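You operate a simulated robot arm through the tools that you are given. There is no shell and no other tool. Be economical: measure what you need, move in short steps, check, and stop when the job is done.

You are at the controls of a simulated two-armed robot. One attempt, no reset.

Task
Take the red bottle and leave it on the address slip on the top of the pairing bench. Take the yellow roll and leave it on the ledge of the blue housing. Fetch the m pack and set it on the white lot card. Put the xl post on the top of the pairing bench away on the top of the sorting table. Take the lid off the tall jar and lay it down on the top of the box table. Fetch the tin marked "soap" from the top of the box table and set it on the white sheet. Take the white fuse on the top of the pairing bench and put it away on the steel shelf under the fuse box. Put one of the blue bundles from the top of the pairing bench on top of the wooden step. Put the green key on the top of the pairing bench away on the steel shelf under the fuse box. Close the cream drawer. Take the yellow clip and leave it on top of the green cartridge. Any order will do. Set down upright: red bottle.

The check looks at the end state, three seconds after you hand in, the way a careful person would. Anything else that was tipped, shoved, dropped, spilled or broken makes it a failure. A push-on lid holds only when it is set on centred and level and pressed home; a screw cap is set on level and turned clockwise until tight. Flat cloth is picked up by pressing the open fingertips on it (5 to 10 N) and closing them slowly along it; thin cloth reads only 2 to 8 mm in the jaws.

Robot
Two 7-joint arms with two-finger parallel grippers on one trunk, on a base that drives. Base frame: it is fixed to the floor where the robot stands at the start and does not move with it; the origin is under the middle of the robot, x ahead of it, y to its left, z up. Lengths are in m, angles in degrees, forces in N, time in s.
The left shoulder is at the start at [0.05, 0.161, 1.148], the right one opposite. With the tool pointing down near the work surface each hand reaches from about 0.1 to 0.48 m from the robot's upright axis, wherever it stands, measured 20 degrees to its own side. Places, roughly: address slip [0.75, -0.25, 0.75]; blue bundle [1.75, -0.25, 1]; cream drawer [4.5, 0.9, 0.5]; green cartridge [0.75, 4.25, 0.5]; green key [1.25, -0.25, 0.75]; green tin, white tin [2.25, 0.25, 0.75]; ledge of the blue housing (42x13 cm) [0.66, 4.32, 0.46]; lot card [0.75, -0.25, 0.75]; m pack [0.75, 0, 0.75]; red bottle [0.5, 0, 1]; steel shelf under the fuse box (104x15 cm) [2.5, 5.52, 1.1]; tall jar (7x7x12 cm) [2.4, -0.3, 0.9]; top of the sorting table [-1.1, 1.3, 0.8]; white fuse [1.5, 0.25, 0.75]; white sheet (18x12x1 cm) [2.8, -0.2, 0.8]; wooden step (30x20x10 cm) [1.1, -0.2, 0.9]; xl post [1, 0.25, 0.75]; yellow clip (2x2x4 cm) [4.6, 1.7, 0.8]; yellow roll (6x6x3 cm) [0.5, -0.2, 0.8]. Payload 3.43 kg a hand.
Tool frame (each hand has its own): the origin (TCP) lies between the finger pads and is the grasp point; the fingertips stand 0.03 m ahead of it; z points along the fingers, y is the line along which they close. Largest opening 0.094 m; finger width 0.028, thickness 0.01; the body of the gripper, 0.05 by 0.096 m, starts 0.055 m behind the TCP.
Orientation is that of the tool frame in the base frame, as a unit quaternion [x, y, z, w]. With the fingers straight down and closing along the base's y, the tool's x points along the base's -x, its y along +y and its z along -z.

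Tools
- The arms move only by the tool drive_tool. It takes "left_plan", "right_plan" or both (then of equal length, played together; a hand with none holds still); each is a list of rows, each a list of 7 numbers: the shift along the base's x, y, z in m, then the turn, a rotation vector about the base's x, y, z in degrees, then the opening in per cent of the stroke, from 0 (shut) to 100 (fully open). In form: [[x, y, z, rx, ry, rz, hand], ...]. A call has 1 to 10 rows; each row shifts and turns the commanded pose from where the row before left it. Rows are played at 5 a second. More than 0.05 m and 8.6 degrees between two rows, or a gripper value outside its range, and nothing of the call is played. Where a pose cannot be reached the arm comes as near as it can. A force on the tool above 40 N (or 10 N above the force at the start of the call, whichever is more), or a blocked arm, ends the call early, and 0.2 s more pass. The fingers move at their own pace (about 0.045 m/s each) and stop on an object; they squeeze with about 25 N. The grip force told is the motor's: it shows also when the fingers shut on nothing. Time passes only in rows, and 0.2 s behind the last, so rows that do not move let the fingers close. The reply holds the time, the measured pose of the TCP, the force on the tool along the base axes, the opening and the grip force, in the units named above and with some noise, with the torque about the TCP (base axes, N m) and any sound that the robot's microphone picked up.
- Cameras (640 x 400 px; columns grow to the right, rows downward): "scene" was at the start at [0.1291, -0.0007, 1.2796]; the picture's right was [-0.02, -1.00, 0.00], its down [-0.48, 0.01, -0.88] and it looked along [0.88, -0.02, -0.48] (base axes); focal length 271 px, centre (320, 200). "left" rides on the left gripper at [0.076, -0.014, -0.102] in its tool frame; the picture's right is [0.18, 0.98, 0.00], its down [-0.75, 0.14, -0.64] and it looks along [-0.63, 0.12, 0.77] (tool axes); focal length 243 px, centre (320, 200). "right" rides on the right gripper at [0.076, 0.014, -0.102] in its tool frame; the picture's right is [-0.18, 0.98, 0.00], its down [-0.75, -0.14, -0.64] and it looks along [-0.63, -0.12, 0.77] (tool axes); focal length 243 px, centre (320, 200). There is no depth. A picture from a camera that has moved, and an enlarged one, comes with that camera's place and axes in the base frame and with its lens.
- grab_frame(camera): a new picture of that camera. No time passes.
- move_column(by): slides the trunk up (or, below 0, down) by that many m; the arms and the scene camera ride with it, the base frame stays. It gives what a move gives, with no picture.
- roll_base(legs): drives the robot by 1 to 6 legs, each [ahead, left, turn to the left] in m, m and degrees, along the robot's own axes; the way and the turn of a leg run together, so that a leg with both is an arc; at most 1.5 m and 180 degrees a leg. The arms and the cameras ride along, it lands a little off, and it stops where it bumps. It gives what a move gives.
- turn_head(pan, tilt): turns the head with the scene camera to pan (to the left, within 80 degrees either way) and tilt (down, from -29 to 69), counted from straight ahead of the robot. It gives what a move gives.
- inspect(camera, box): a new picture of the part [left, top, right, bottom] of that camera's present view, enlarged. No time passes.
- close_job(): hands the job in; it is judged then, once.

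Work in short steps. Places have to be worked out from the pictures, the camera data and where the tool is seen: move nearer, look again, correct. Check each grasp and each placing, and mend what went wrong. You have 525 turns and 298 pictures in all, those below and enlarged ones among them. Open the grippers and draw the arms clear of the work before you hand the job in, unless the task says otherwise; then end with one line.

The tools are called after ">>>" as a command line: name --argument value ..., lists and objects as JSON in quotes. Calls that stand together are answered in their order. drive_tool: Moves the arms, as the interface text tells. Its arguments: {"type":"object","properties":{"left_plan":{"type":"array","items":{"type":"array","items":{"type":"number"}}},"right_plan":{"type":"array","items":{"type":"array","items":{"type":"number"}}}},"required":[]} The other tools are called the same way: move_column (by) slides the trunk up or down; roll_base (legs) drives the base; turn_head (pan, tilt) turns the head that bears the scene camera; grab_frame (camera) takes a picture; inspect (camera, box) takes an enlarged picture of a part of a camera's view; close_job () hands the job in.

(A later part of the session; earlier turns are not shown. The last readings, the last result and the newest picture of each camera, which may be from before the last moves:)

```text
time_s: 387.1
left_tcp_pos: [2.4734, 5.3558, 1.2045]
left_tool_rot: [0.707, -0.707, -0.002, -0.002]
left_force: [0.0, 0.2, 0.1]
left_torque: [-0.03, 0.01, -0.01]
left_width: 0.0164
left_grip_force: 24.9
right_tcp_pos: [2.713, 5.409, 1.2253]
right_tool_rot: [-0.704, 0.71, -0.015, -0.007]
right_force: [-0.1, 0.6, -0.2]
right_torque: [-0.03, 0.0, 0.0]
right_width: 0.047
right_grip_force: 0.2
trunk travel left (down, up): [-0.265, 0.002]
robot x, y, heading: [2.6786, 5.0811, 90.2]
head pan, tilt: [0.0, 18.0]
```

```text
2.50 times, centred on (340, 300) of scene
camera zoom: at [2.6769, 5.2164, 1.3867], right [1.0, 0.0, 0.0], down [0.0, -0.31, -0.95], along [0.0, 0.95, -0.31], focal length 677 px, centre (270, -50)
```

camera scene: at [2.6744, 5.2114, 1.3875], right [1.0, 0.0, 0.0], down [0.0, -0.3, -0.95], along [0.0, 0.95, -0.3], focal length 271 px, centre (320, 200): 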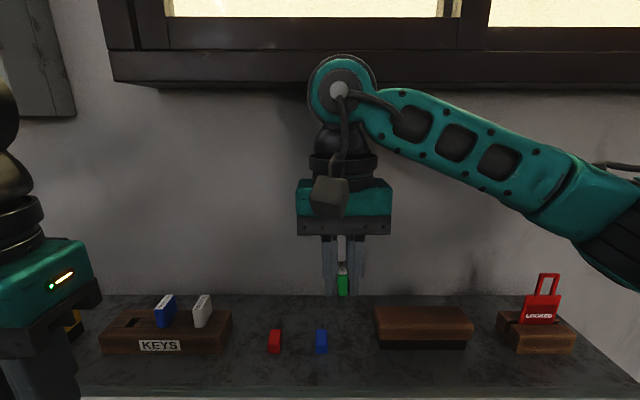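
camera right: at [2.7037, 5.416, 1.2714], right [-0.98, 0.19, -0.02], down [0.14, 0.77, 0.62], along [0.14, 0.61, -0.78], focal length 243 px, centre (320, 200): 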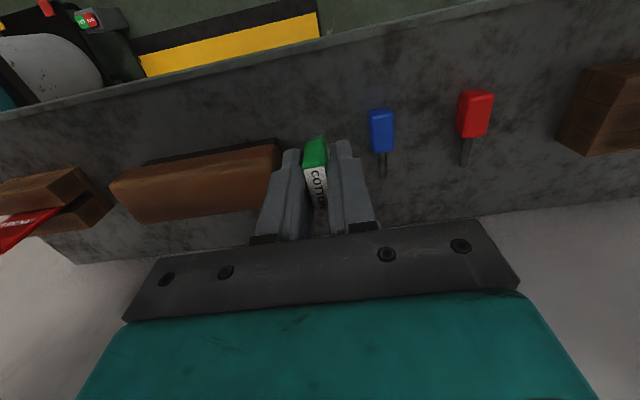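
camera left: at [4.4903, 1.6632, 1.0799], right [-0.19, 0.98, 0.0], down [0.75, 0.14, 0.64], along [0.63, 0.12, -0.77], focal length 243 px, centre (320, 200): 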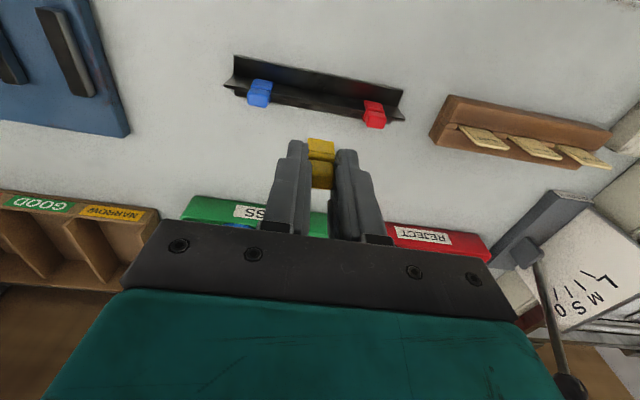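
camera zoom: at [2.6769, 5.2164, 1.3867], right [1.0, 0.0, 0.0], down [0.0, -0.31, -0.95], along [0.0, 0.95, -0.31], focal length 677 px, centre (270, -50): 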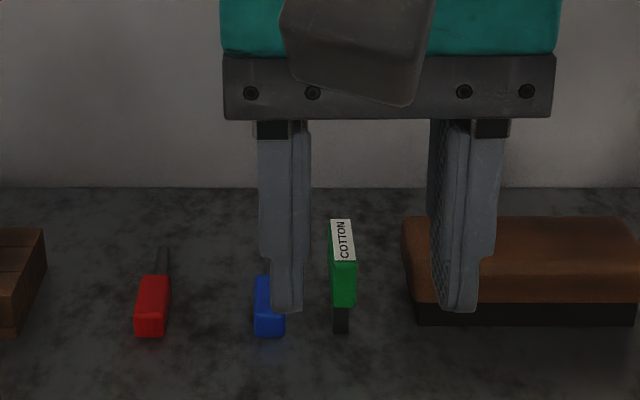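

Key stands on the shelf. Now the clip: back off and slide left toward the blue housing, then look.

>>> roll_base --legs '[[-0.45, 0, 0], [0, 0.6, 0]]'

>>> turn_head --pan 75 --tilt 30

>>> grab_frame --camera "scene"

```text
time_s: 395.1
left_tcp_pos: [1.8754, 4.905, 1.2016]
left_tool_rot: [0.712, -0.702, -0.002, -0.001]
left_force: [0.4, -0.1, -0.4]
left_torque: [0.03, -0.01, -0.03]
left_width: 0.0165
left_grip_force: 24.8
right_tcp_pos: [2.1134, 4.9612, 1.2255]
right_tool_rot: [0.707, -0.707, 0.016, 0.006]
right_force: [0.3, 0.4, 0.6]
right_torque: [0.03, 0.01, -0.01]
right_width: 0.0468
right_grip_force: 0.1
trunk travel left (down, up): [-0.265, 0.002]
robot x, y, heading: [2.085, 4.6325, 90.8]
head pan, tilt: [0.0, 18.0]
```

```text
time_s: 396.6
left_tcp_pos: [1.8756, 4.9031, 1.2035]
left_tool_rot: [0.712, -0.703, -0.001, 0.0]
left_force: [-0.3, 0.0, 0.3]
left_torque: [0.0, -0.01, -0.01]
left_width: 0.0164
left_grip_force: 24.8
right_tcp_pos: [2.1156, 4.9601, 1.2244]
right_tool_rot: [0.708, -0.706, 0.016, 0.006]
right_force: [0.1, -0.4, 0.0]
right_torque: [-0.01, 0.02, -0.01]
right_width: 0.0472
right_grip_force: 0.0
trunk travel left (down, up): [-0.265, 0.002]
robot x, y, heading: [2.0845, 4.63, 91.0]
head pan, tilt: [75.0, 30.0]
```

```text
161 pictures are left
camera scene: at [1.9928, 4.6959, 1.3675], right [0.25, 0.97, 0.0], down [0.48, -0.12, -0.87], along [-0.84, 0.22, -0.5], focal length 271 px, centre (320, 200)
```

scene: 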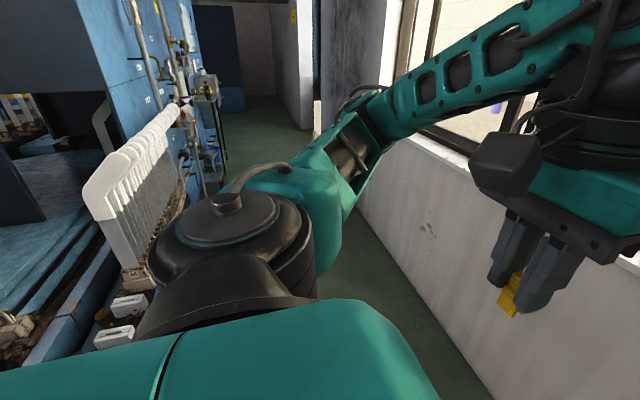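

I turn left to face along the aisle for a proper view of the housing.

>>> roll_base --legs '[[0, -0.15, 0], [0.25, 0, 0], [0, 0, 89]]'

>>> turn_head --pan 15 --tilt 30

>>> grab_frame --camera "scene"

```text
time_s: 403.7
left_tcp_pos: [1.9534, 4.6746, 1.203]
left_tool_rot: [1.0, 0.001, -0.002, 0.002]
left_force: [-0.6, 1.1, 0.1]
left_torque: [-0.03, 0.0, -0.01]
left_width: 0.0166
left_grip_force: 25.2
right_tcp_pos: [1.8994, 4.9152, 1.2252]
right_tool_rot: [1.0, -0.004, 0.016, -0.007]
right_force: [0.4, -0.2, -0.5]
right_torque: [-0.03, -0.03, -0.01]
right_width: 0.0468
right_grip_force: 0.1
trunk travel left (down, up): [-0.265, 0.002]
robot x, y, heading: [2.2285, 4.8813, -179.9]
head pan, tilt: [75.0, 30.0]
```

```text
time_s: 405.0
left_tcp_pos: [1.9536, 4.6763, 1.2033]
left_tool_rot: [1.0, 0.001, -0.002, 0.0]
left_force: [-0.4, 0.0, 0.9]
left_torque: [-0.04, 0.01, 0.02]
left_width: 0.0164
left_grip_force: 25.0
right_tcp_pos: [1.9009, 4.9158, 1.2248]
right_tool_rot: [1.0, -0.005, 0.015, -0.007]
right_force: [0.0, 0.3, 0.0]
right_torque: [0.01, 0.01, 0.03]
right_width: 0.0471
right_grip_force: 0.0
trunk travel left (down, up): [-0.265, 0.002]
robot x, y, heading: [2.2274, 4.8754, -179.8]
head pan, tilt: [15.0, 30.0]
```

```text
160 pictures are left
camera scene: at [2.0978, 4.858, 1.3675], right [-0.26, 0.97, 0.0], down [0.48, 0.13, -0.87], along [-0.84, -0.23, -0.5], focal length 271 px, centre (320, 200)
```

scene: 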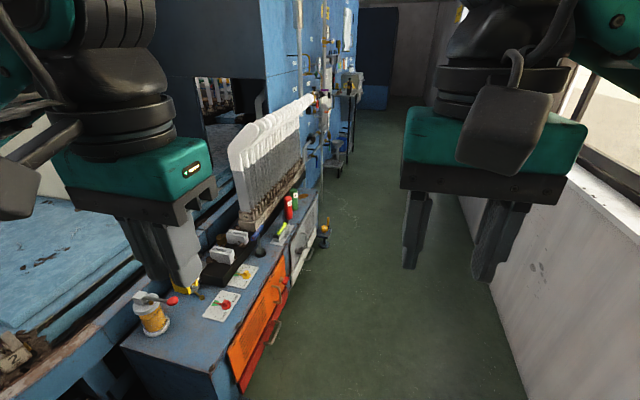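

>>> inspect --camera "scene" --box '[230, 80, 370, 280]'

```text
2.00 times, centred on (300, 180) of scene
camera zoom: at [2.0978, 4.858, 1.3675], right [-0.26, 0.97, 0.0], down [0.48, 0.13, -0.87], along [-0.84, -0.23, -0.5], focal length 542 px, centre (360, 240)
```

zoom: 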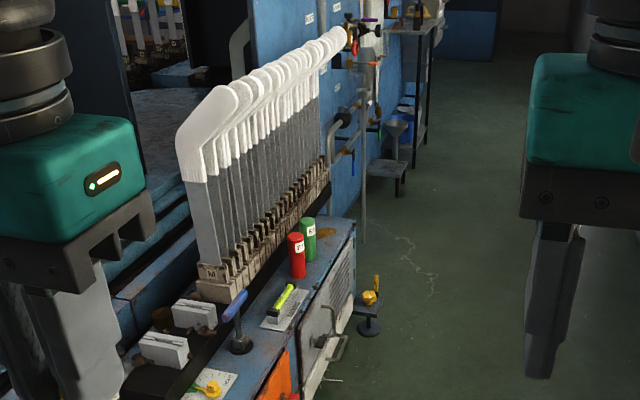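

The ledge (z≈0.46) carries a red and a green cartridge near (0.75,4.30). Some valve sticks out near there, so I go closer along the aisle and look.

>>> roll_base --legs '[[0.9, -0.02, 0]]'

>>> turn_head --pan 28 --tilt 40

>>> grab_frame --camera "scene"

```text
time_s: 409.7
left_tcp_pos: [1.0526, 4.7017, 1.2034]
left_tool_rot: [1.0, -0.003, -0.002, 0.001]
left_force: [-1.0, 0.9, -0.2]
left_torque: [0.01, -0.02, 0.03]
left_width: 0.0164
left_grip_force: 24.5
right_tcp_pos: [1.0015, 4.9416, 1.2246]
right_tool_rot: [1.0, -0.009, 0.016, -0.007]
right_force: [0.3, 0.4, -0.9]
right_torque: [0.0, -0.02, 0.01]
right_width: 0.0472
right_grip_force: 0.0
trunk travel left (down, up): [-0.265, 0.002]
robot x, y, heading: [1.3305, 4.9077, 179.5]
head pan, tilt: [15.0, 30.0]
```

```text
time_s: 410.5
left_tcp_pos: [1.0529, 4.7022, 1.203]
left_tool_rot: [1.0, -0.003, -0.002, 0.001]
left_force: [-0.4, 0.2, 0.1]
left_torque: [0.04, 0.02, 0.01]
left_width: 0.0167
left_grip_force: 25.1
right_tcp_pos: [1.0008, 4.9408, 1.2243]
right_tool_rot: [1.0, -0.009, 0.015, -0.006]
right_force: [0.0, -0.2, 0.0]
right_torque: [0.0, -0.01, -0.02]
right_width: 0.0468
right_grip_force: 0.1
trunk travel left (down, up): [-0.265, 0.002]
robot x, y, heading: [1.3286, 4.9016, 179.9]
head pan, tilt: [28.0, 40.0]
```

```text
158 pictures are left
camera scene: at [1.2107, 4.8658, 1.3522], right [-0.46, 0.89, 0.0], down [0.57, 0.3, -0.77], along [-0.68, -0.35, -0.64], focal length 271 px, centre (320, 200)
```

scene: 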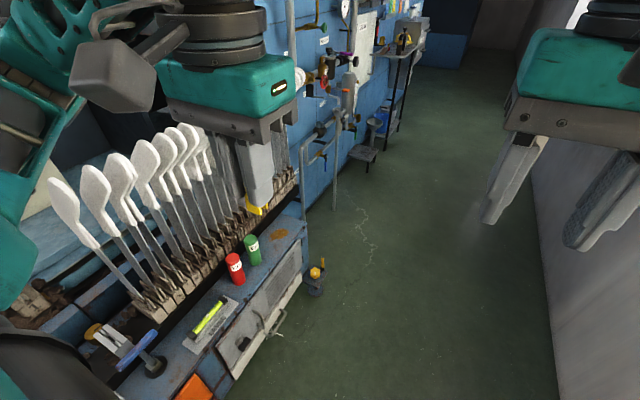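

>>> inspect --camera "scene" --box '[180, 190, 360, 390]'

```text
2.00 times, centred on (270, 290) of scene
camera zoom: at [1.2107, 4.8658, 1.3522], right [-0.46, 0.89, 0.0], down [0.57, 0.3, -0.77], along [-0.68, -0.35, -0.64], focal length 542 px, centre (420, 20)
```

zoom: 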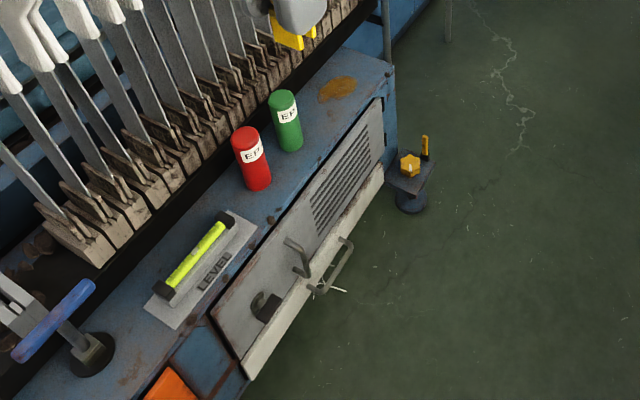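

Green cartridge ≈(0.735,4.32), top z≈0.60; sock boards stand behind the ledge. I turn to face the ledge and position at about (0.70,4.85).

>>> roll_base --legs '[[0, 0, 90], [0, -0.62, 0]]'

>>> turn_head --pan 0 --tilt 50

>>> grab_frame --camera "scene"

```text
time_s: 420.0
left_tcp_pos: [0.8988, 4.6623, 1.2036]
left_tool_rot: [0.736, 0.677, 0.0, 0.002]
left_force: [0.3, 0.0, -0.2]
left_torque: [-0.03, -0.03, 0.03]
left_width: 0.0165
left_grip_force: 24.6
right_tcp_pos: [0.6547, 4.6295, 1.2249]
right_tool_rot: [0.739, 0.673, 0.007, -0.016]
right_force: [0.5, 0.2, -0.4]
right_torque: [0.02, -0.02, -0.03]
right_width: 0.0471
right_grip_force: 0.1
trunk travel left (down, up): [-0.265, 0.002]
robot x, y, heading: [0.7158, 4.9523, -94.9]
head pan, tilt: [28.0, 40.0]
```

```text
time_s: 420.9
left_tcp_pos: [0.8976, 4.6629, 1.2034]
left_tool_rot: [0.736, 0.677, 0.0, 0.001]
left_force: [0.4, -0.6, 0.4]
left_torque: [-0.01, -0.01, 0.03]
left_width: 0.0166
left_grip_force: 24.8
right_tcp_pos: [0.6549, 4.6292, 1.2239]
right_tool_rot: [0.739, 0.673, 0.006, -0.016]
right_force: [-0.2, 0.6, -0.5]
right_torque: [0.01, 0.0, -0.02]
right_width: 0.0471
right_grip_force: 0.1
trunk travel left (down, up): [-0.265, 0.002]
robot x, y, heading: [0.7168, 4.9501, -95.2]
head pan, tilt: [0.0, 50.0]
```

```text
156 pictures are left
camera scene: at [0.7052, 4.8376, 1.338], right [-1.0, 0.08, 0.0], down [0.06, 0.76, -0.64], along [-0.05, -0.64, -0.77], focal length 271 px, centre (320, 200)
```

scene: 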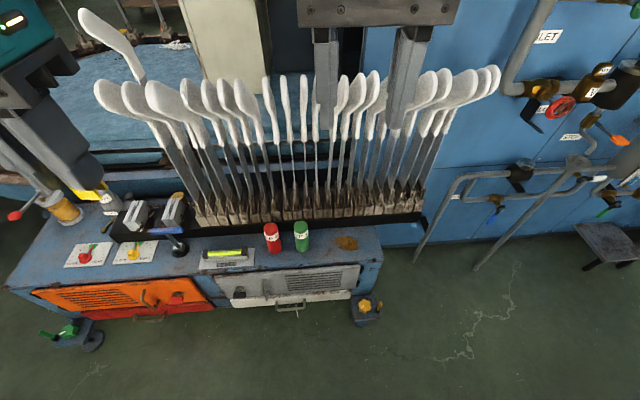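

Clear view: green cartridge at (0.735,4.327), top z≈0.60, ledge y 4.22–4.39. I straighten, move in, get the right hand out of the way and lower the trunk.

>>> roll_base --legs '[[0, 0, 5], [0.12, 0, 0]]'

>>> drive_tool --right_plan '[[-0.03, 0.02, 0, 0, 0, 0, 50], [-0.03, 0.02, 0, 0, 0, 0, 50], [-0.03, 0.02, 0, 0, 0, 0, 50], [-0.03, 0.0, 0, 0, 0, 0, 50], [-0.03, 0, 0, 0, 0, 0, 50], [0, 0, 0, 0, 0, 0, 50]]'

>>> move_column --by -0.24

>>> grab_frame --camera "scene"

>>> grab_frame --camera "left"

```text
time_s: 422.6
left_tcp_pos: [0.9224, 4.5612, 1.2017]
left_tool_rot: [0.706, 0.708, -0.001, 0.002]
left_force: [-0.7, 0.8, 0.3]
left_torque: [0.02, -0.02, -0.01]
left_width: 0.0166
left_grip_force: 24.9
right_tcp_pos: [0.6832, 4.5064, 1.2249]
right_tool_rot: [0.709, 0.705, 0.006, -0.017]
right_force: [-0.4, -1.6, 0.5]
right_torque: [-0.01, 0.01, -0.03]
right_width: 0.0469
right_grip_force: 0.0
trunk travel left (down, up): [-0.265, 0.002]
robot x, y, heading: [0.7205, 4.8372, -89.8]
head pan, tilt: [0.0, 50.0]
```

```text
time_s: 424.1
left_tcp_pos: [0.922, 4.5618, 1.2041]
left_tool_rot: [0.706, 0.708, -0.001, 0.001]
left_force: [0.4, 0.0, 0.0]
left_torque: [-0.01, 0.01, 0.01]
left_width: 0.0162
left_grip_force: 24.4
right_tcp_pos: [0.5355, 4.5671, 1.2246]
right_tool_rot: [0.709, 0.705, 0.005, -0.016]
right_force: [0.6, 0.0, -0.1]
right_torque: [-0.01, 0.05, 0.01]
right_width: 0.0469
right_grip_force: 0.1
trunk travel left (down, up): [-0.265, 0.002]
robot x, y, heading: [0.7168, 4.836, -89.9]
head pan, tilt: [0.0, 50.0]
```

```text
time_s: 426.6
left_tcp_pos: [0.9229, 4.5616, 0.9635]
left_tool_rot: [0.706, 0.708, 0.0, 0.002]
left_force: [0.5, 0.9, 0.2]
left_torque: [0.01, -0.02, -0.03]
left_width: 0.0167
left_grip_force: 25.1
right_tcp_pos: [0.5337, 4.5675, 0.9849]
right_tool_rot: [0.71, 0.704, 0.007, -0.017]
right_force: [0.2, -0.7, -1.0]
right_torque: [-0.01, 0.04, -0.01]
right_width: 0.0471
right_grip_force: 0.1
trunk travel left (down, up): [-0.025, 0.242]
robot x, y, heading: [0.719, 4.8336, -89.7]
head pan, tilt: [0.0, 50.0]
```

```text
155 pictures are left
camera scene: at [0.7154, 4.7192, 1.098], right [-1.0, 0.0, 0.0], down [0.0, 0.77, -0.64], along [0.0, -0.64, -0.77], focal length 271 px, centre (320, 200)
```

scene: 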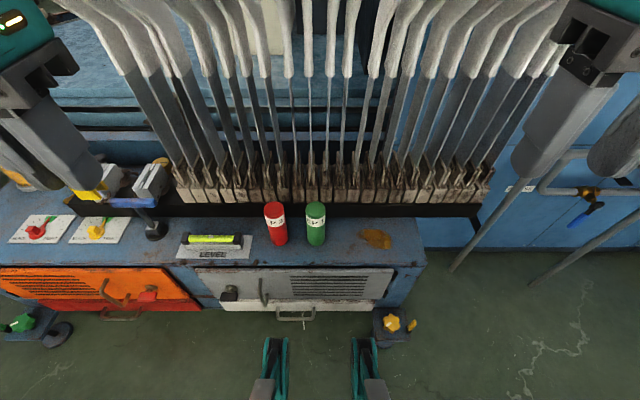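

```text
154 pictures are left
camera left: at [0.9073, 4.6402, 1.0651], right [0.98, 0.19, 0.0], down [0.14, -0.75, 0.65], along [0.12, -0.63, -0.76], focal length 243 px, centre (320, 200)
```

left: 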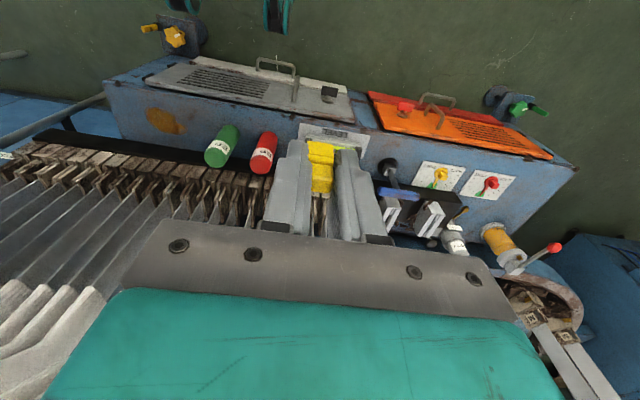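

Clear. I bring the left hand over: first sideways, then toward the cartridge, staying high.

>>> drive_tool --left_plan '[[-0.048, 0, 0, 0, 0, 0, 0], [-0.048, 0, 0, 0, 0, 0, 0], [-0.048, 0, 0, 0, 0, 0, 0], [-0.048, 0, 0, 0, 0, 0, 0], [-0.003, -0.045, -0.01, 0, 0, 0, 0], [0, -0.045, -0.02, 0, 0, 0, 0], [0, -0.045, -0.02, 0, 0, 0, 0], [0, -0.045, -0.02, 0, 0, 0, 0], [0, 0, 0, 0, 0, 0, 0]]'

>>> grab_frame --camera "left"

>>> grab_frame --camera "scene"

```text
time_s: 428.6
left_tcp_pos: [0.7282, 4.3796, 0.8915]
left_tool_rot: [0.706, 0.708, -0.002, 0.003]
left_force: [-1.0, 0.2, -0.6]
left_torque: [-0.01, 0.0, 0.0]
left_width: 0.0164
left_grip_force: 25.4
right_tcp_pos: [0.5349, 4.567, 0.9849]
right_tool_rot: [0.709, 0.705, 0.007, -0.017]
right_force: [1.0, -0.6, -0.3]
right_torque: [0.02, 0.01, -0.01]
right_width: 0.047
right_grip_force: 0.0
trunk travel left (down, up): [-0.025, 0.242]
robot x, y, heading: [0.7162, 4.8327, -89.8]
head pan, tilt: [0.0, 50.0]
```

```text
153 pictures are left
camera left: at [0.7135, 4.4575, 0.994], right [0.98, 0.19, 0.0], down [0.14, -0.75, 0.65], along [0.12, -0.63, -0.76], focal length 243 px, centre (320, 200)
```

left: 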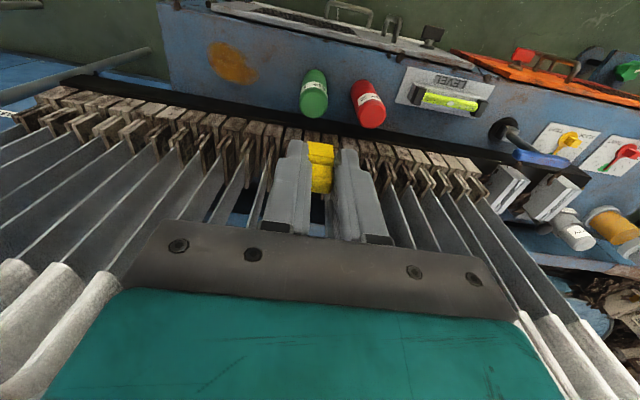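

```text
152 pictures are left
camera scene: at [0.7154, 4.7191, 1.0979], right [-1.0, 0.0, 0.0], down [0.0, 0.77, -0.64], along [0.0, -0.64, -0.77], focal length 271 px, centre (320, 200)
```

scene: 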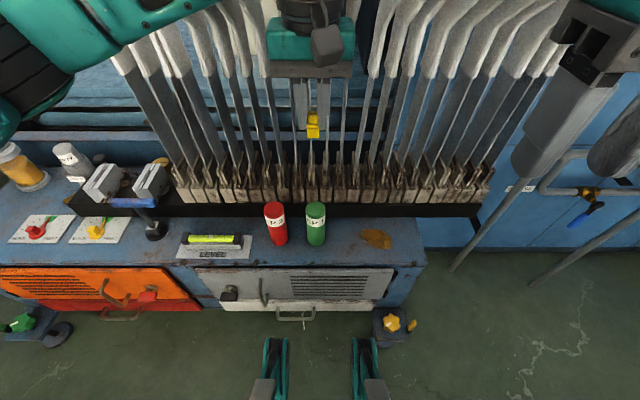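

Cartridge refined at (0.728,4.321). I move over it and descend to z≈0.70, then check.

>>> drive_tool --left_plan '[[0, -0.029, -0.02, 0, 0, 0, 0], [0, -0.029, -0.02, 0, 0, 0, 0], [0, 0, -0.045, 0, 0, 0, 0], [0, 0, -0.045, 0, 0, 0, 0], [0, 0, -0.045, 0, 0, 0, 0], [0, 0, -0.015, 0, 0, 0, 0], [0, 0, 0, 0, 0, 0, 0]]'

>>> grab_frame --camera "left"

>>> inspect --camera "scene" --box '[240, 120, 400, 270]'

```text
time_s: 430.1
left_tcp_pos: [0.7285, 4.3227, 0.7028]
left_tool_rot: [0.706, 0.709, -0.001, 0.002]
left_force: [0.1, 0.0, 0.4]
left_torque: [-0.02, 0.05, -0.03]
left_width: 0.0166
left_grip_force: 24.7
right_tcp_pos: [0.5347, 4.5663, 0.9844]
right_tool_rot: [0.709, 0.705, 0.006, -0.016]
right_force: [0.3, 0.4, -0.1]
right_torque: [0.01, 0.01, -0.01]
right_width: 0.047
right_grip_force: 0.1
trunk travel left (down, up): [-0.025, 0.242]
robot x, y, heading: [0.7177, 4.8357, -89.7]
head pan, tilt: [0.0, 50.0]
```

```text
151 pictures are left
camera left: at [0.7132, 4.4014, 0.8041], right [0.98, 0.19, 0.0], down [0.14, -0.75, 0.65], along [0.12, -0.63, -0.76], focal length 243 px, centre (320, 200)
```

left: 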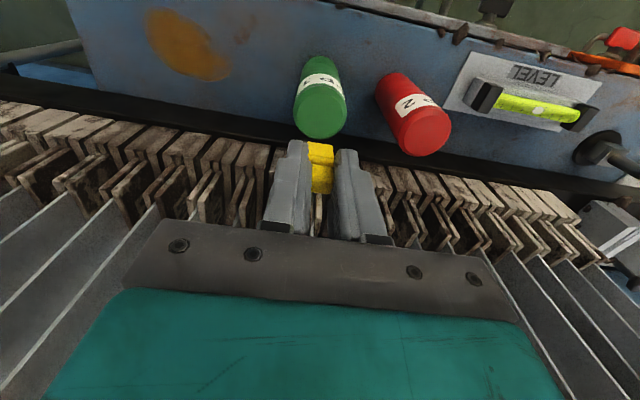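

```text
2.67 times, centred on (320, 195) of scene
camera zoom: at [0.7154, 4.7193, 1.0979], right [-1.0, 0.0, 0.0], down [0.0, 0.77, -0.64], along [0.0, -0.64, -0.77], focal length 722 px, centre (320, 213)
```

zoom: 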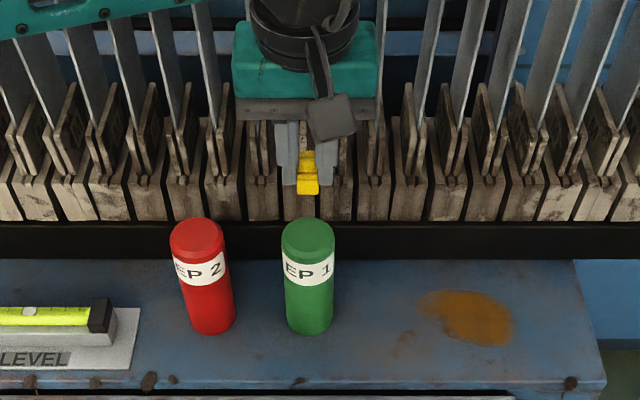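

Well aligned (shift +2 mm x). I lower until contact.

>>> drive_tool --left_plan '[[0.002, 0, -0.02, 0, 0, 0, 0], [0, 0, -0.015, 0, 0, 0, 0], [0, 0, -0.005, 0, 0, 0, 0], [0, 0, -0.003, 0, 0, 0, 0], [0, 0, 0, 0, 0, 0, 0]]'

>>> inspect --camera "scene" --box '[260, 150, 370, 260]'

```text
time_s: 431.4
left_tcp_pos: [0.73, 4.3223, 0.6592]
left_tool_rot: [0.706, 0.708, -0.001, 0.002]
left_force: [0.3, -0.4, 0.2]
left_torque: [0.01, -0.01, 0.0]
left_width: 0.0167
left_grip_force: 25.1
right_tcp_pos: [0.5343, 4.5664, 0.9843]
right_tool_rot: [0.71, 0.704, 0.006, -0.016]
right_force: [-0.1, 0.5, -0.1]
right_torque: [0.01, 0.0, 0.03]
right_width: 0.047
right_grip_force: 0.1
trunk travel left (down, up): [-0.025, 0.242]
robot x, y, heading: [0.7162, 4.8345, -89.8]
head pan, tilt: [0.0, 50.0]
```

```text
3.64 times, centred on (315, 205) of scene
camera zoom: at [0.7154, 4.7191, 1.0979], right [-1.0, 0.0, 0.0], down [0.0, 0.77, -0.64], along [0.0, -0.64, -0.77], focal length 985 px, centre (338, 182)
```

zoom: 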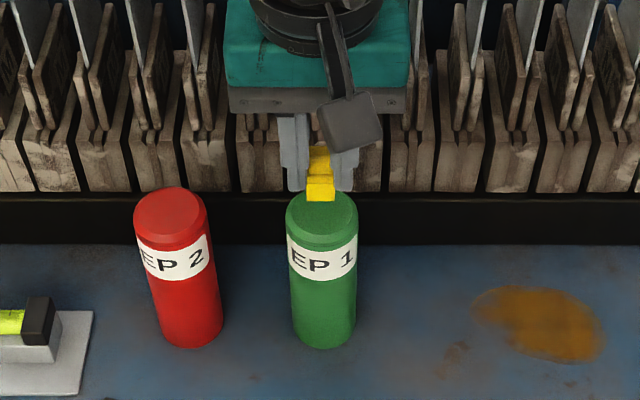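

>>> drive_tool --left_plan '[[0, 0.001, -0.003, 0, 0, 0, 0], [0, 0, -0.003, 0, 0, 0, 0], [0, 0, 0, 0, 0, 0, 0]]'

```text
time_s: 432.1
left_tcp_pos: [0.7276, 4.3236, 0.6537]
left_tool_rot: [0.706, 0.708, -0.001, 0.001]
left_force: [-0.2, -0.6, -0.9]
left_torque: [0.01, 0.04, 0.02]
left_width: 0.0164
left_grip_force: 24.6
right_tcp_pos: [0.5336, 4.5666, 0.9839]
right_tool_rot: [0.709, 0.705, 0.006, -0.017]
right_force: [-0.4, -0.3, 0.4]
right_torque: [-0.03, -0.01, 0.02]
right_width: 0.0468
right_grip_force: 0.1
trunk travel left (down, up): [-0.025, 0.242]
robot x, y, heading: [0.7174, 4.8335, -89.8]
head pan, tilt: [0.0, 50.0]
```

>>> drive_tool --left_plan '[[0, 0, -0.002, 0, 0, 0, 0], [0, 0, -0.002, 0, 0, 0, 0], [0, 0, 0, 0, 0, 0, 0]]'

>>> inspect --camera "scene" --box '[260, 150, 370, 260]'

```text
time_s: 432.9
left_tcp_pos: [0.7294, 4.3237, 0.6517]
left_tool_rot: [0.707, 0.707, 0.0, 0.003]
left_force: [0.4, 0.0, 0.2]
left_torque: [-0.04, -0.03, -0.01]
left_width: 0.0164
left_grip_force: 24.8
right_tcp_pos: [0.5347, 4.5675, 0.9846]
right_tool_rot: [0.709, 0.705, 0.006, -0.016]
right_force: [-0.1, -0.4, -1.2]
right_torque: [-0.01, -0.01, -0.04]
right_width: 0.0473
right_grip_force: 0.1
trunk travel left (down, up): [-0.025, 0.242]
robot x, y, heading: [0.7186, 4.8314, -89.8]
head pan, tilt: [0.0, 50.0]
```

```text
3.64 times, centred on (315, 205) of scene
camera zoom: at [0.7154, 4.7191, 1.0979], right [-1.0, 0.0, 0.0], down [0.0, 0.77, -0.64], along [0.0, -0.64, -0.77], focal length 985 px, centre (338, 182)
```

zoom: 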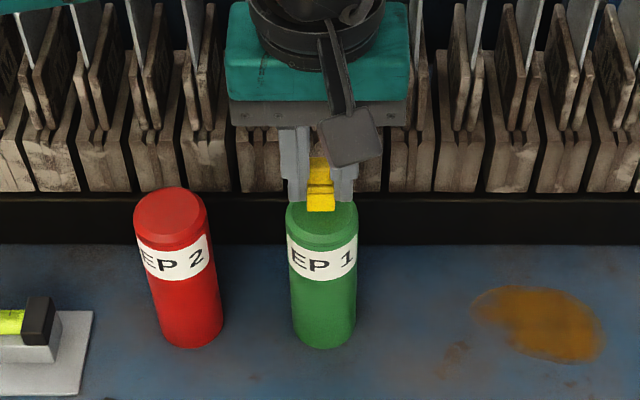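

>>> drive_tool --left_plan '[[0, 0.001, -0.002, 0, 0, 0, 0], [0, 0.001, -0.002, 0, 0, 0, 0], [0, 0, 0, 0, 0, 0, 0]]'

>>> drive_tool --left_plan '[[0, 0, -0.002, 0, 0, 0, 0], [0, 0, 0, 0, 0, 0, 0]]'

>>> inspect --camera "scene" --box '[260, 150, 370, 260]'

```text
time_s: 433.8
left_tcp_pos: [0.729, 4.3262, 0.6471]
left_tool_rot: [0.706, 0.708, -0.001, 0.002]
left_force: [-0.7, 1.2, -0.4]
left_torque: [0.01, -0.01, 0.0]
left_width: 0.0165
left_grip_force: 25.1
right_tcp_pos: [0.5347, 4.5667, 0.9846]
right_tool_rot: [0.709, 0.705, 0.007, -0.016]
right_force: [-0.4, -0.2, -0.1]
right_torque: [-0.01, 0.01, -0.01]
right_width: 0.0471
right_grip_force: 0.1
trunk travel left (down, up): [-0.025, 0.242]
robot x, y, heading: [0.7188, 4.8377, -90.0]
head pan, tilt: [0.0, 50.0]
```

```text
time_s: 434.4
left_tcp_pos: [0.7299, 4.3265, 0.6439]
left_tool_rot: [0.706, 0.708, -0.001, 0.002]
left_force: [-0.5, 0.2, -0.4]
left_torque: [0.0, 0.01, 0.01]
left_width: 0.0165
left_grip_force: 25.1
right_tcp_pos: [0.5342, 4.5671, 0.9844]
right_tool_rot: [0.71, 0.704, 0.007, -0.016]
right_force: [-0.4, -0.2, 0.4]
right_torque: [0.04, 0.01, 0.01]
right_width: 0.0469
right_grip_force: 0.1
trunk travel left (down, up): [-0.025, 0.242]
robot x, y, heading: [0.7183, 4.8298, -89.8]
head pan, tilt: [0.0, 50.0]
```

```text
3.64 times, centred on (315, 205) of scene
camera zoom: at [0.7154, 4.7191, 1.0979], right [-1.0, 0.0, 0.0], down [0.0, 0.77, -0.64], along [0.0, -0.64, -0.77], focal length 985 px, centre (338, 182)
```

zoom: 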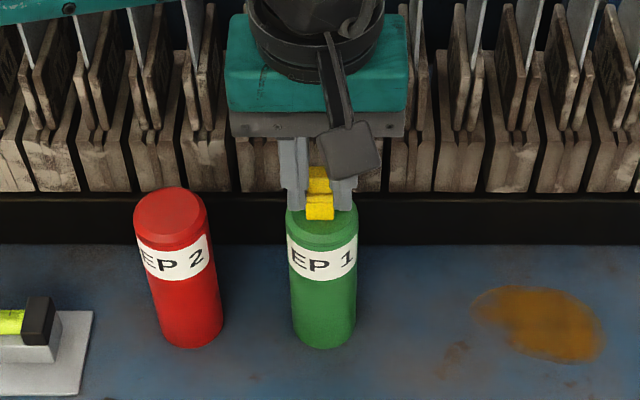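

>>> drive_tool --left_plan '[[0, 0, -0.002, 0, 0, 0, 0], [0, 0, -0.002, 0, 0, 0, 0], [0, 0, 0, 0, 0, 0, 0]]'

>>> grab_frame --camera "left"

```text
time_s: 435.1
left_tcp_pos: [0.7287, 4.3269, 0.6433]
left_tool_rot: [0.706, 0.709, -0.003, 0.003]
left_force: [2.8, 1.8, 21.1]
left_torque: [-0.1, -0.12, 0.02]
left_width: 0.0165
left_grip_force: 25.1
right_tcp_pos: [0.5344, 4.5682, 0.9846]
right_tool_rot: [0.709, 0.705, 0.005, -0.016]
right_force: [0.7, -1.1, 0.4]
right_torque: [-0.03, -0.02, 0.03]
right_width: 0.0469
right_grip_force: 0.2
trunk travel left (down, up): [-0.025, 0.242]
robot x, y, heading: [0.7163, 4.8333, -90.0]
head pan, tilt: [0.0, 50.0]
```

```text
146 pictures are left
camera left: at [0.7142, 4.4055, 0.7446], right [0.98, 0.19, 0.0], down [0.14, -0.75, 0.65], along [0.12, -0.64, -0.76], focal length 243 px, centre (320, 200)
```

left: 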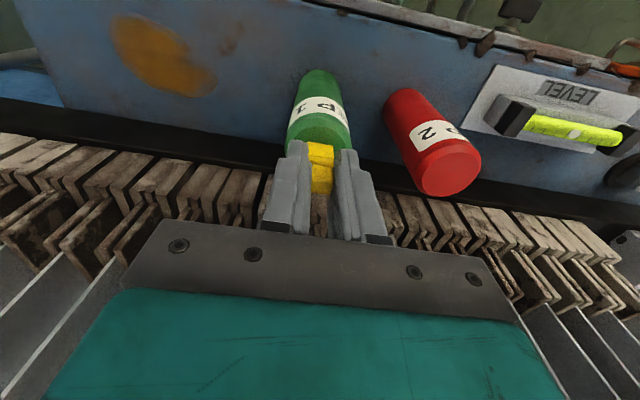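

Contact. I relieve the pressure, open modestly and rise.

>>> drive_tool --left_plan '[[0, 0, 0.003, 0, 0, 0, 0], [0, 0, 0, 0, 0, 0, 0], [0, 0, 0, 0, 0, 0, 25], [0, 0, 0, 0, 0, 0, 40], [0, 0, 0, 0, 0, 0, 40], [0, 0, 0.02, 0, 0, 0, 40], [0, 0, 0.04, 0, 0, 0, 40], [0, 0, 0.045, 0, 0, 0, 40], [0, 0, 0, 0, 0, 0, 40]]'

>>> inspect --camera "scene" --box '[260, 150, 370, 260]'

```text
time_s: 437.1
left_tcp_pos: [0.7297, 4.3271, 0.7481]
left_tool_rot: [0.707, 0.708, 0.0, 0.001]
left_force: [0.2, 0.1, 0.6]
left_torque: [-0.02, -0.04, -0.01]
left_width: 0.0372
left_grip_force: 0.0
right_tcp_pos: [0.5341, 4.5662, 0.9846]
right_tool_rot: [0.709, 0.705, 0.006, -0.017]
right_force: [-0.2, -0.5, 0.9]
right_torque: [-0.01, 0.03, 0.02]
right_width: 0.0473
right_grip_force: 0.1
trunk travel left (down, up): [-0.025, 0.242]
robot x, y, heading: [0.7124, 4.8319, -89.9]
head pan, tilt: [0.0, 50.0]
```

```text
3.64 times, centred on (315, 205) of scene
camera zoom: at [0.7154, 4.7192, 1.0979], right [-1.0, 0.0, 0.0], down [0.0, 0.77, -0.64], along [0.0, -0.64, -0.77], focal length 985 px, centre (338, 182)
```

zoom: 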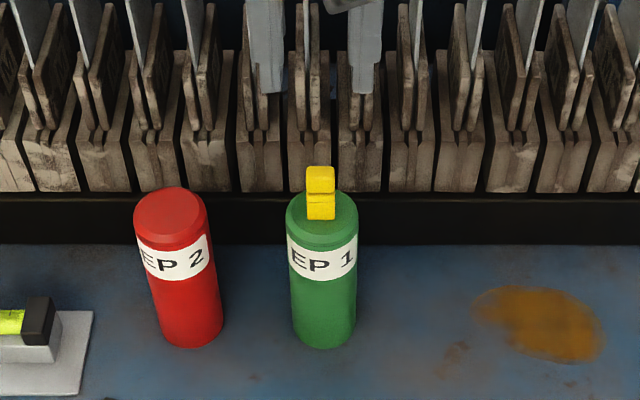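

The clip stands on the green cartridge. I lift and retract the left hand and raise the trunk again, then drive back to the bench's left side.

>>> drive_tool --left_plan '[[0, 0, 0.045, 0, 0, 0, 40], [0, 0, 0.045, 0, 0, 0, 40], [0, 0.03, 0.035, 0, 0, 0, 40], [0, 0.045, 0.015, 0, 0, 0, 60], [0.02, 0.045, 0, 0, 0, 0, 100], [0.03, 0.035, 0, 0, 0, 0, 100], [0.045, 0, 0, 0, 0, 0, 100], [0.045, 0, 0, 0, 0, 0, 100], [0, 0, 0, 0, 0, 0, 100]]'

>>> move_column --by 0.15

>>> roll_base --legs '[[-0.1, 0, 0], [0, 1.4, 0], [0, 1.35, 0]]'

```text
time_s: 438.1
left_tcp_pos: [0.7357, 4.3849, 0.8341]
left_tool_rot: [0.706, 0.707, 0.044, -0.02]
left_force: [-0.1, -0.8, -0.5]
left_torque: [0.02, 0.02, -0.01]
left_width: 0.0562
left_grip_force: 0.1
right_tcp_pos: [0.5341, 4.5671, 0.9868]
right_tool_rot: [0.709, 0.705, 0.006, -0.015]
right_force: [0.3, -0.7, 0.3]
right_torque: [-0.01, 0.0, -0.03]
right_width: 0.0469
right_grip_force: 0.1
trunk travel left (down, up): [-0.025, 0.242]
robot x, y, heading: [0.7189, 4.836, -89.9]
head pan, tilt: [0.0, 50.0]
stopped in row 4 (left hand): the force on the tool passed its limit at 43 N (the readings are from after the stop); the commanded pose is now the measured one
```

```text
time_s: 439.0
left_tcp_pos: [0.7712, 4.4027, 0.8446]
left_tool_rot: [0.7, 0.701, 0.135, 0.018]
left_force: [-0.2, -0.6, 0.4]
left_torque: [0.01, 0.02, 0.04]
left_width: 0.0564
left_grip_force: 0.1
right_tcp_pos: [0.5351, 4.5678, 1.0602]
right_tool_rot: [0.709, 0.705, 0.005, -0.015]
right_force: [0.2, -0.3, -0.8]
right_torque: [-0.02, -0.01, 0.03]
right_width: 0.0472
right_grip_force: 0.1
trunk travel left (down, up): [-0.098, 0.168]
robot x, y, heading: [0.7164, 4.8402, -89.6]
head pan, tilt: [0.0, 50.0]
stopped: the arm was blocked; the commanded pose is now the measured one
```

```text
time_s: 463.0
left_tcp_pos: [3.4798, 4.5169, 0.8423]
left_tool_rot: [0.694, 0.708, 0.134, 0.018]
left_force: [0.0, -0.3, 0.5]
left_torque: [0.02, -0.01, -0.01]
left_width: 0.0563
left_grip_force: 0.1
right_tcp_pos: [3.2414, 4.6783, 1.0574]
right_tool_rot: [0.702, 0.712, 0.005, -0.015]
right_force: [-0.3, -0.4, 0.0]
right_torque: [0.03, -0.01, 0.02]
right_width: 0.0467
right_grip_force: 0.1
trunk travel left (down, up): [-0.098, 0.168]
robot x, y, heading: [3.4153, 4.9509, -88.6]
head pan, tilt: [0.0, 50.0]
stopped in leg 3: the robot was blocked; the commanded pose is now the measured one
```

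The left arm met resistance while retracting, and the base bumped at the end. I stop chaining moves and inspect: first here.

>>> turn_head --pan 45 --tilt 40

>>> grab_frame --camera "scene"

>>> grab_frame --camera "left"

```text
time_s: 464.2
left_tcp_pos: [3.48, 4.518, 0.8426]
left_tool_rot: [0.693, 0.708, 0.135, 0.017]
left_force: [-0.2, 1.0, -0.1]
left_torque: [-0.02, 0.02, 0.01]
left_width: 0.0565
left_grip_force: 0.1
right_tcp_pos: [3.2414, 4.6801, 1.0581]
right_tool_rot: [0.702, 0.712, 0.007, -0.016]
right_force: [-1.2, -0.1, -0.7]
right_torque: [-0.03, 0.03, -0.01]
right_width: 0.0468
right_grip_force: 0.1
trunk travel left (down, up): [-0.098, 0.168]
robot x, y, heading: [3.4157, 4.9521, -88.4]
head pan, tilt: [45.0, 40.0]
```

```text
144 pictures are left
camera scene: at [3.4784, 4.8531, 1.1853], right [-0.69, -0.72, 0.0], down [-0.46, 0.44, -0.77], along [0.55, -0.53, -0.64], focal length 271 px, centre (320, 200)
```

scene: 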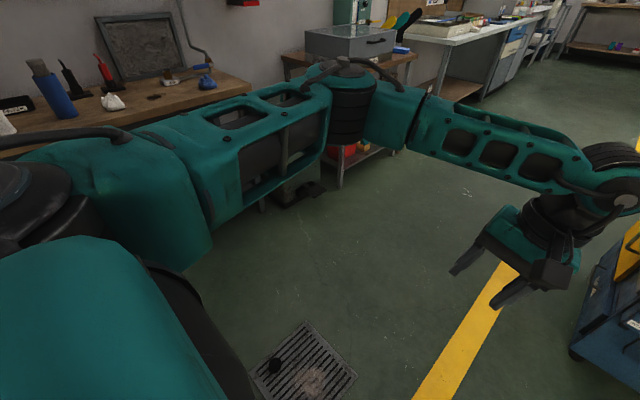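

```text
143 pictures are left
camera left: at [3.4414, 4.5772, 0.9507], right [0.95, 0.18, 0.24], down [0.03, -0.85, 0.53], along [0.3, -0.49, -0.82], focal length 243 px, centre (320, 200)
```

left: 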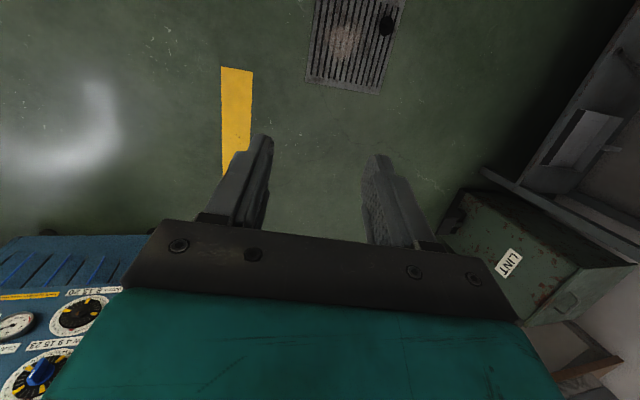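

>>> turn_head --pan 80 --tilt 35

>>> grab_frame --camera "scene"

```text
time_s: 465.2
left_tcp_pos: [3.4801, 4.5169, 0.8423]
left_tool_rot: [0.693, 0.708, 0.134, 0.017]
left_force: [-0.8, -0.6, 0.6]
left_torque: [0.04, 0.0, -0.02]
left_width: 0.0566
left_grip_force: 0.1
right_tcp_pos: [3.2411, 4.6787, 1.0582]
right_tool_rot: [0.702, 0.712, 0.006, -0.016]
right_force: [0.2, -0.3, -0.4]
right_torque: [-0.02, -0.01, 0.02]
right_width: 0.0469
right_grip_force: 0.1
trunk travel left (down, up): [-0.098, 0.168]
robot x, y, heading: [3.4171, 4.9516, -88.5]
head pan, tilt: [80.0, 35.0]
```

```text
142 pictures are left
camera scene: at [3.504, 4.8985, 1.1929], right [-0.15, -0.99, 0.0], down [-0.57, 0.09, -0.82], along [0.81, -0.12, -0.57], focal length 271 px, centre (320, 200)
```

scene: 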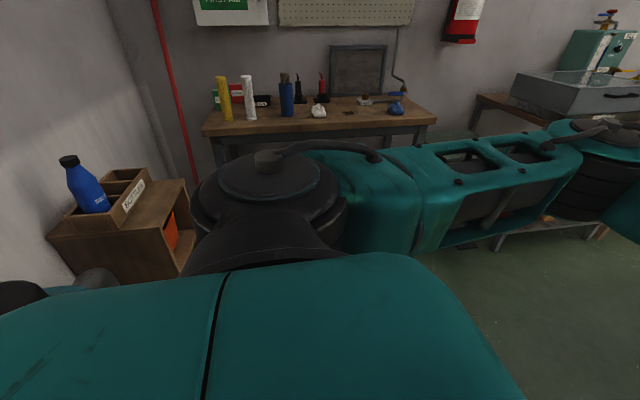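

Nothing looks toppled here. I move away from the contact, go forward and look back at the stand.

>>> roll_base --legs '[[0, -0.12, 0], [0.75, 0, -1.5]]'

>>> roll_base --legs '[[0, 0, 100]]'

>>> turn_head --pan 45 --tilt 25

>>> grab_frame --camera "scene"

```text
time_s: 470.5
left_tcp_pos: [3.362, 3.7607, 0.8429]
left_tool_rot: [0.7, 0.701, 0.135, 0.018]
left_force: [0.0, -0.4, 0.2]
left_torque: [0.0, 0.01, -0.02]
left_width: 0.0564
left_grip_force: 0.1
right_tcp_pos: [3.1267, 3.926, 1.0572]
right_tool_rot: [0.709, 0.705, 0.006, -0.016]
right_force: [-0.2, 0.3, 0.0]
right_torque: [0.01, -0.02, -0.02]
right_width: 0.0469
right_grip_force: 0.1
trunk travel left (down, up): [-0.098, 0.168]
robot x, y, heading: [3.3106, 4.1891, -90.0]
head pan, tilt: [80.0, 35.0]
```

```text
time_s: 475.2
left_tcp_pos: [3.7272, 4.3259, 0.8425]
left_tool_rot: [-0.09, 0.987, 0.1, -0.092]
left_force: [-0.5, -0.2, -0.4]
left_torque: [-0.01, -0.04, 0.05]
left_width: 0.0567
left_grip_force: 0.1
right_tcp_pos: [3.6053, 4.065, 1.0566]
right_tool_rot: [-0.087, 0.996, -0.008, -0.015]
right_force: [0.5, -0.5, 0.1]
right_torque: [-0.02, 0.04, 0.0]
right_width: 0.0471
right_grip_force: 0.1
trunk travel left (down, up): [-0.098, 0.168]
robot x, y, heading: [3.3084, 4.1967, 10.4]
head pan, tilt: [80.0, 35.0]
```

```text
time_s: 476.2
left_tcp_pos: [3.7266, 4.3257, 0.8421]
left_tool_rot: [-0.089, 0.987, 0.1, -0.091]
left_force: [0.2, 0.5, 0.6]
left_torque: [-0.01, 0.0, -0.01]
left_width: 0.0567
left_grip_force: 0.1
right_tcp_pos: [3.6055, 4.064, 1.0577]
right_tool_rot: [-0.086, 0.996, -0.008, -0.015]
right_force: [-0.1, 0.6, 0.2]
right_torque: [0.01, -0.02, 0.05]
right_width: 0.0471
right_grip_force: 0.1
trunk travel left (down, up): [-0.098, 0.168]
robot x, y, heading: [3.3086, 4.1947, 10.4]
head pan, tilt: [45.0, 25.0]
```

```text
141 pictures are left
camera scene: at [3.3983, 4.2803, 1.2086], right [0.82, -0.57, 0.0], down [-0.24, -0.35, -0.91], along [0.51, 0.75, -0.42], focal length 271 px, centre (320, 200)
```

scene: 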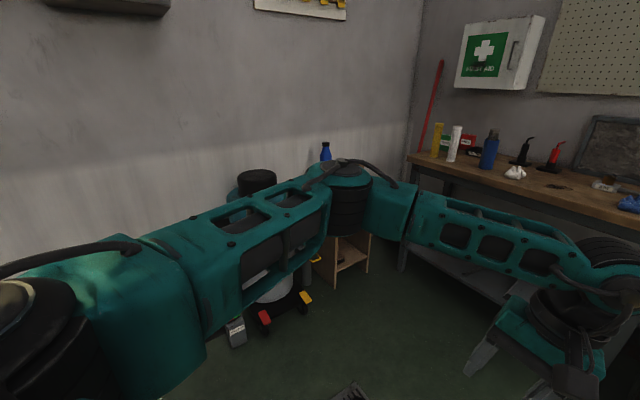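

The stand, tank and bottle are upright. I straighten the left tool, raise it, and restore the trunk height before checking the ledge.

>>> drive_tool --left_plan '[[0, 0, 0.03, -5.3, -5.7, 0, 100], [0, 0, 0.03, -5.3, -5.7, 0, 100], [0, 0, 0.045, 0, 0, 0, 100], [0, 0, 0.045, 0, 0, 0, 100], [0, 0, 0.045, 0, 0, 0, 100], [0, 0, 0, 0, 0, 0, 100]]'

>>> move_column --by 0.077

>>> roll_base --legs '[[0, 0, 80], [0, 0, 90], [0.2, -0.65, 0], [0.9, 0, 0]]'

>>> turn_head --pan 20 --tilt 30

>>> grab_frame --camera "scene"

```text
time_s: 477.6
left_tcp_pos: [3.7256, 4.3257, 1.0363]
left_tool_rot: [-0.089, 0.996, -0.001, -0.001]
left_force: [1.3, -0.3, -0.7]
left_torque: [-0.03, 0.01, 0.0]
left_width: 0.0942
left_grip_force: 0.0
right_tcp_pos: [3.6061, 4.0644, 1.0585]
right_tool_rot: [-0.087, 0.996, -0.008, -0.015]
right_force: [-0.8, -0.2, 0.2]
right_torque: [0.0, 0.0, 0.01]
right_width: 0.047
right_grip_force: 0.0
trunk travel left (down, up): [-0.098, 0.168]
robot x, y, heading: [3.3105, 4.1963, 10.3]
head pan, tilt: [45.0, 25.0]
```

```text
time_s: 478.7
left_tcp_pos: [3.725, 4.325, 1.1133]
left_tool_rot: [-0.09, 0.996, 0.0, 0.0]
left_force: [0.3, 0.3, -0.7]
left_torque: [-0.01, -0.02, 0.01]
left_width: 0.0938
left_grip_force: 0.1
right_tcp_pos: [3.606, 4.0652, 1.1346]
right_tool_rot: [-0.087, 0.996, -0.008, -0.015]
right_force: [0.0, 0.3, -1.7]
right_torque: [-0.02, 0.01, 0.01]
right_width: 0.047
right_grip_force: 0.0
trunk travel left (down, up): [-0.175, 0.091]
robot x, y, heading: [3.3085, 4.1991, 10.4]
head pan, tilt: [45.0, 25.0]
```

```text
time_s: 496.5
left_tcp_pos: [1.781, 4.7819, 1.1128]
left_tool_rot: [1.0, 0.01, 0.0, 0.0]
left_force: [-0.2, -0.3, 0.1]
left_torque: [-0.01, 0.0, -0.02]
left_width: 0.094
left_grip_force: 0.0
right_tcp_pos: [1.9418, 5.0183, 1.1339]
right_tool_rot: [1.0, 0.006, 0.015, -0.007]
right_force: [0.2, -0.1, 0.3]
right_torque: [-0.04, -0.01, -0.02]
right_width: 0.0468
right_grip_force: 0.1
trunk travel left (down, up): [-0.175, 0.091]
robot x, y, heading: [2.2139, 4.8439, -178.9]
head pan, tilt: [45.0, 25.0]
```

```text
time_s: 497.4
left_tcp_pos: [1.782, 4.7818, 1.1125]
left_tool_rot: [1.0, 0.009, 0.001, -0.001]
left_force: [0.3, -0.1, -0.6]
left_torque: [-0.02, -0.02, 0.02]
left_width: 0.0939
left_grip_force: 0.1
right_tcp_pos: [1.9416, 5.0196, 1.1341]
right_tool_rot: [1.0, 0.005, 0.016, -0.006]
right_force: [0.3, 0.6, 0.6]
right_torque: [0.02, 0.0, 0.02]
right_width: 0.0473
right_grip_force: 0.1
trunk travel left (down, up): [-0.175, 0.091]
robot x, y, heading: [2.2148, 4.8438, -178.9]
head pan, tilt: [20.0, 30.0]
```

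```text
140 pictures are left
camera scene: at [2.0879, 4.8098, 1.2777], right [-0.36, 0.93, 0.0], down [0.47, 0.18, -0.87], along [-0.81, -0.31, -0.5], focal length 271 px, centre (320, 200)
```

scene: 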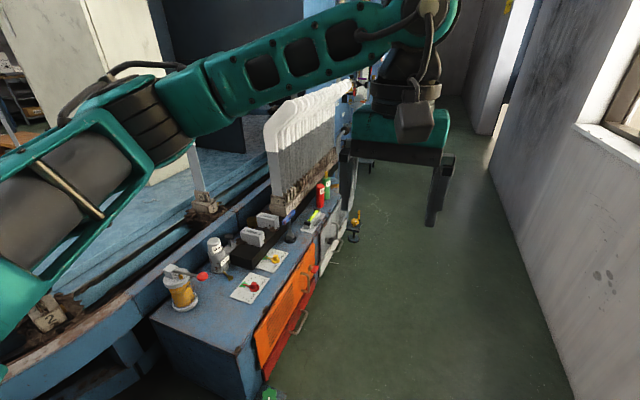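

>>> inspect --camera "scene" --box '[240, 70, 380, 250]'

```text
2.22 times, centred on (310, 160) of scene
camera zoom: at [2.0879, 4.8098, 1.2777], right [-0.36, 0.93, 0.0], down [0.47, 0.18, -0.87], along [-0.81, -0.31, -0.5], focal length 602 px, centre (342, 289)
```

zoom: 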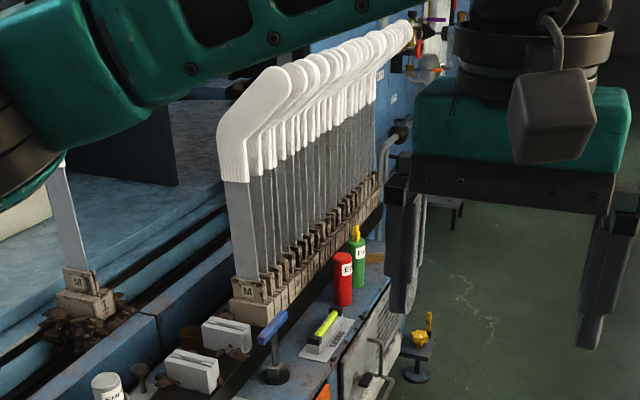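

The boards, cartridges and clip are all in place (the board toes overhang the aisle — I'll use a tilted approach next time). Now I drive back to the bench's left side.

>>> roll_base --legs '[[-1.0, 0.3, 0], [0, 0, 89], [0.3, 0.2, 0], [1.3, 0, 0], [1.5, 0, 0]]'

>>> turn_head --pan -40 --tilt 20

>>> grab_frame --camera "scene"

```text
time_s: 511.1
left_tcp_pos: [3.4963, 3.5271, 1.113]
left_tool_rot: [0.703, 0.711, 0.002, -0.001]
left_force: [0.0, 0.8, 0.2]
left_torque: [0.0, -0.03, -0.02]
left_width: 0.094
left_grip_force: 0.1
right_tcp_pos: [3.2588, 3.6888, 1.1343]
right_tool_rot: [0.706, 0.708, 0.006, -0.016]
right_force: [0.0, -0.2, 0.2]
right_torque: [0.02, 0.02, -0.04]
right_width: 0.0472
right_grip_force: 0.1
trunk travel left (down, up): [-0.175, 0.091]
robot x, y, heading: [3.4379, 3.9587, -89.2]
head pan, tilt: [20.0, 30.0]
stopped in leg 4: the robot was blocked; the commanded pose is now the measured one
```

```text
time_s: 512.4
left_tcp_pos: [3.4944, 3.527, 1.113]
left_tool_rot: [0.702, 0.712, 0.0, -0.001]
left_force: [-0.3, -1.1, -0.5]
left_torque: [-0.02, 0.03, -0.02]
left_width: 0.0941
left_grip_force: 0.0
right_tcp_pos: [3.2587, 3.6884, 1.1343]
right_tool_rot: [0.706, 0.708, 0.006, -0.016]
right_force: [0.7, -0.5, 0.3]
right_torque: [0.02, 0.01, 0.01]
right_width: 0.0468
right_grip_force: 0.1
trunk travel left (down, up): [-0.175, 0.091]
robot x, y, heading: [3.4409, 3.957, -89.2]
head pan, tilt: [-40.0, 20.0]
```

```text
138 pictures are left
camera scene: at [3.3775, 3.8479, 1.2937], right [-0.77, 0.63, 0.0], down [0.22, 0.27, -0.94], along [-0.59, -0.73, -0.34], focal length 271 px, centre (320, 200)
```

scene: 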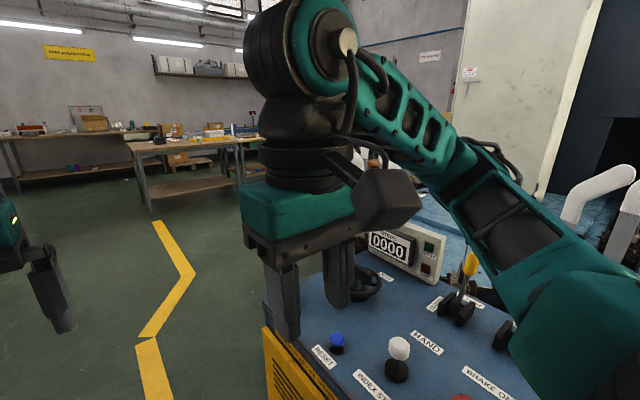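

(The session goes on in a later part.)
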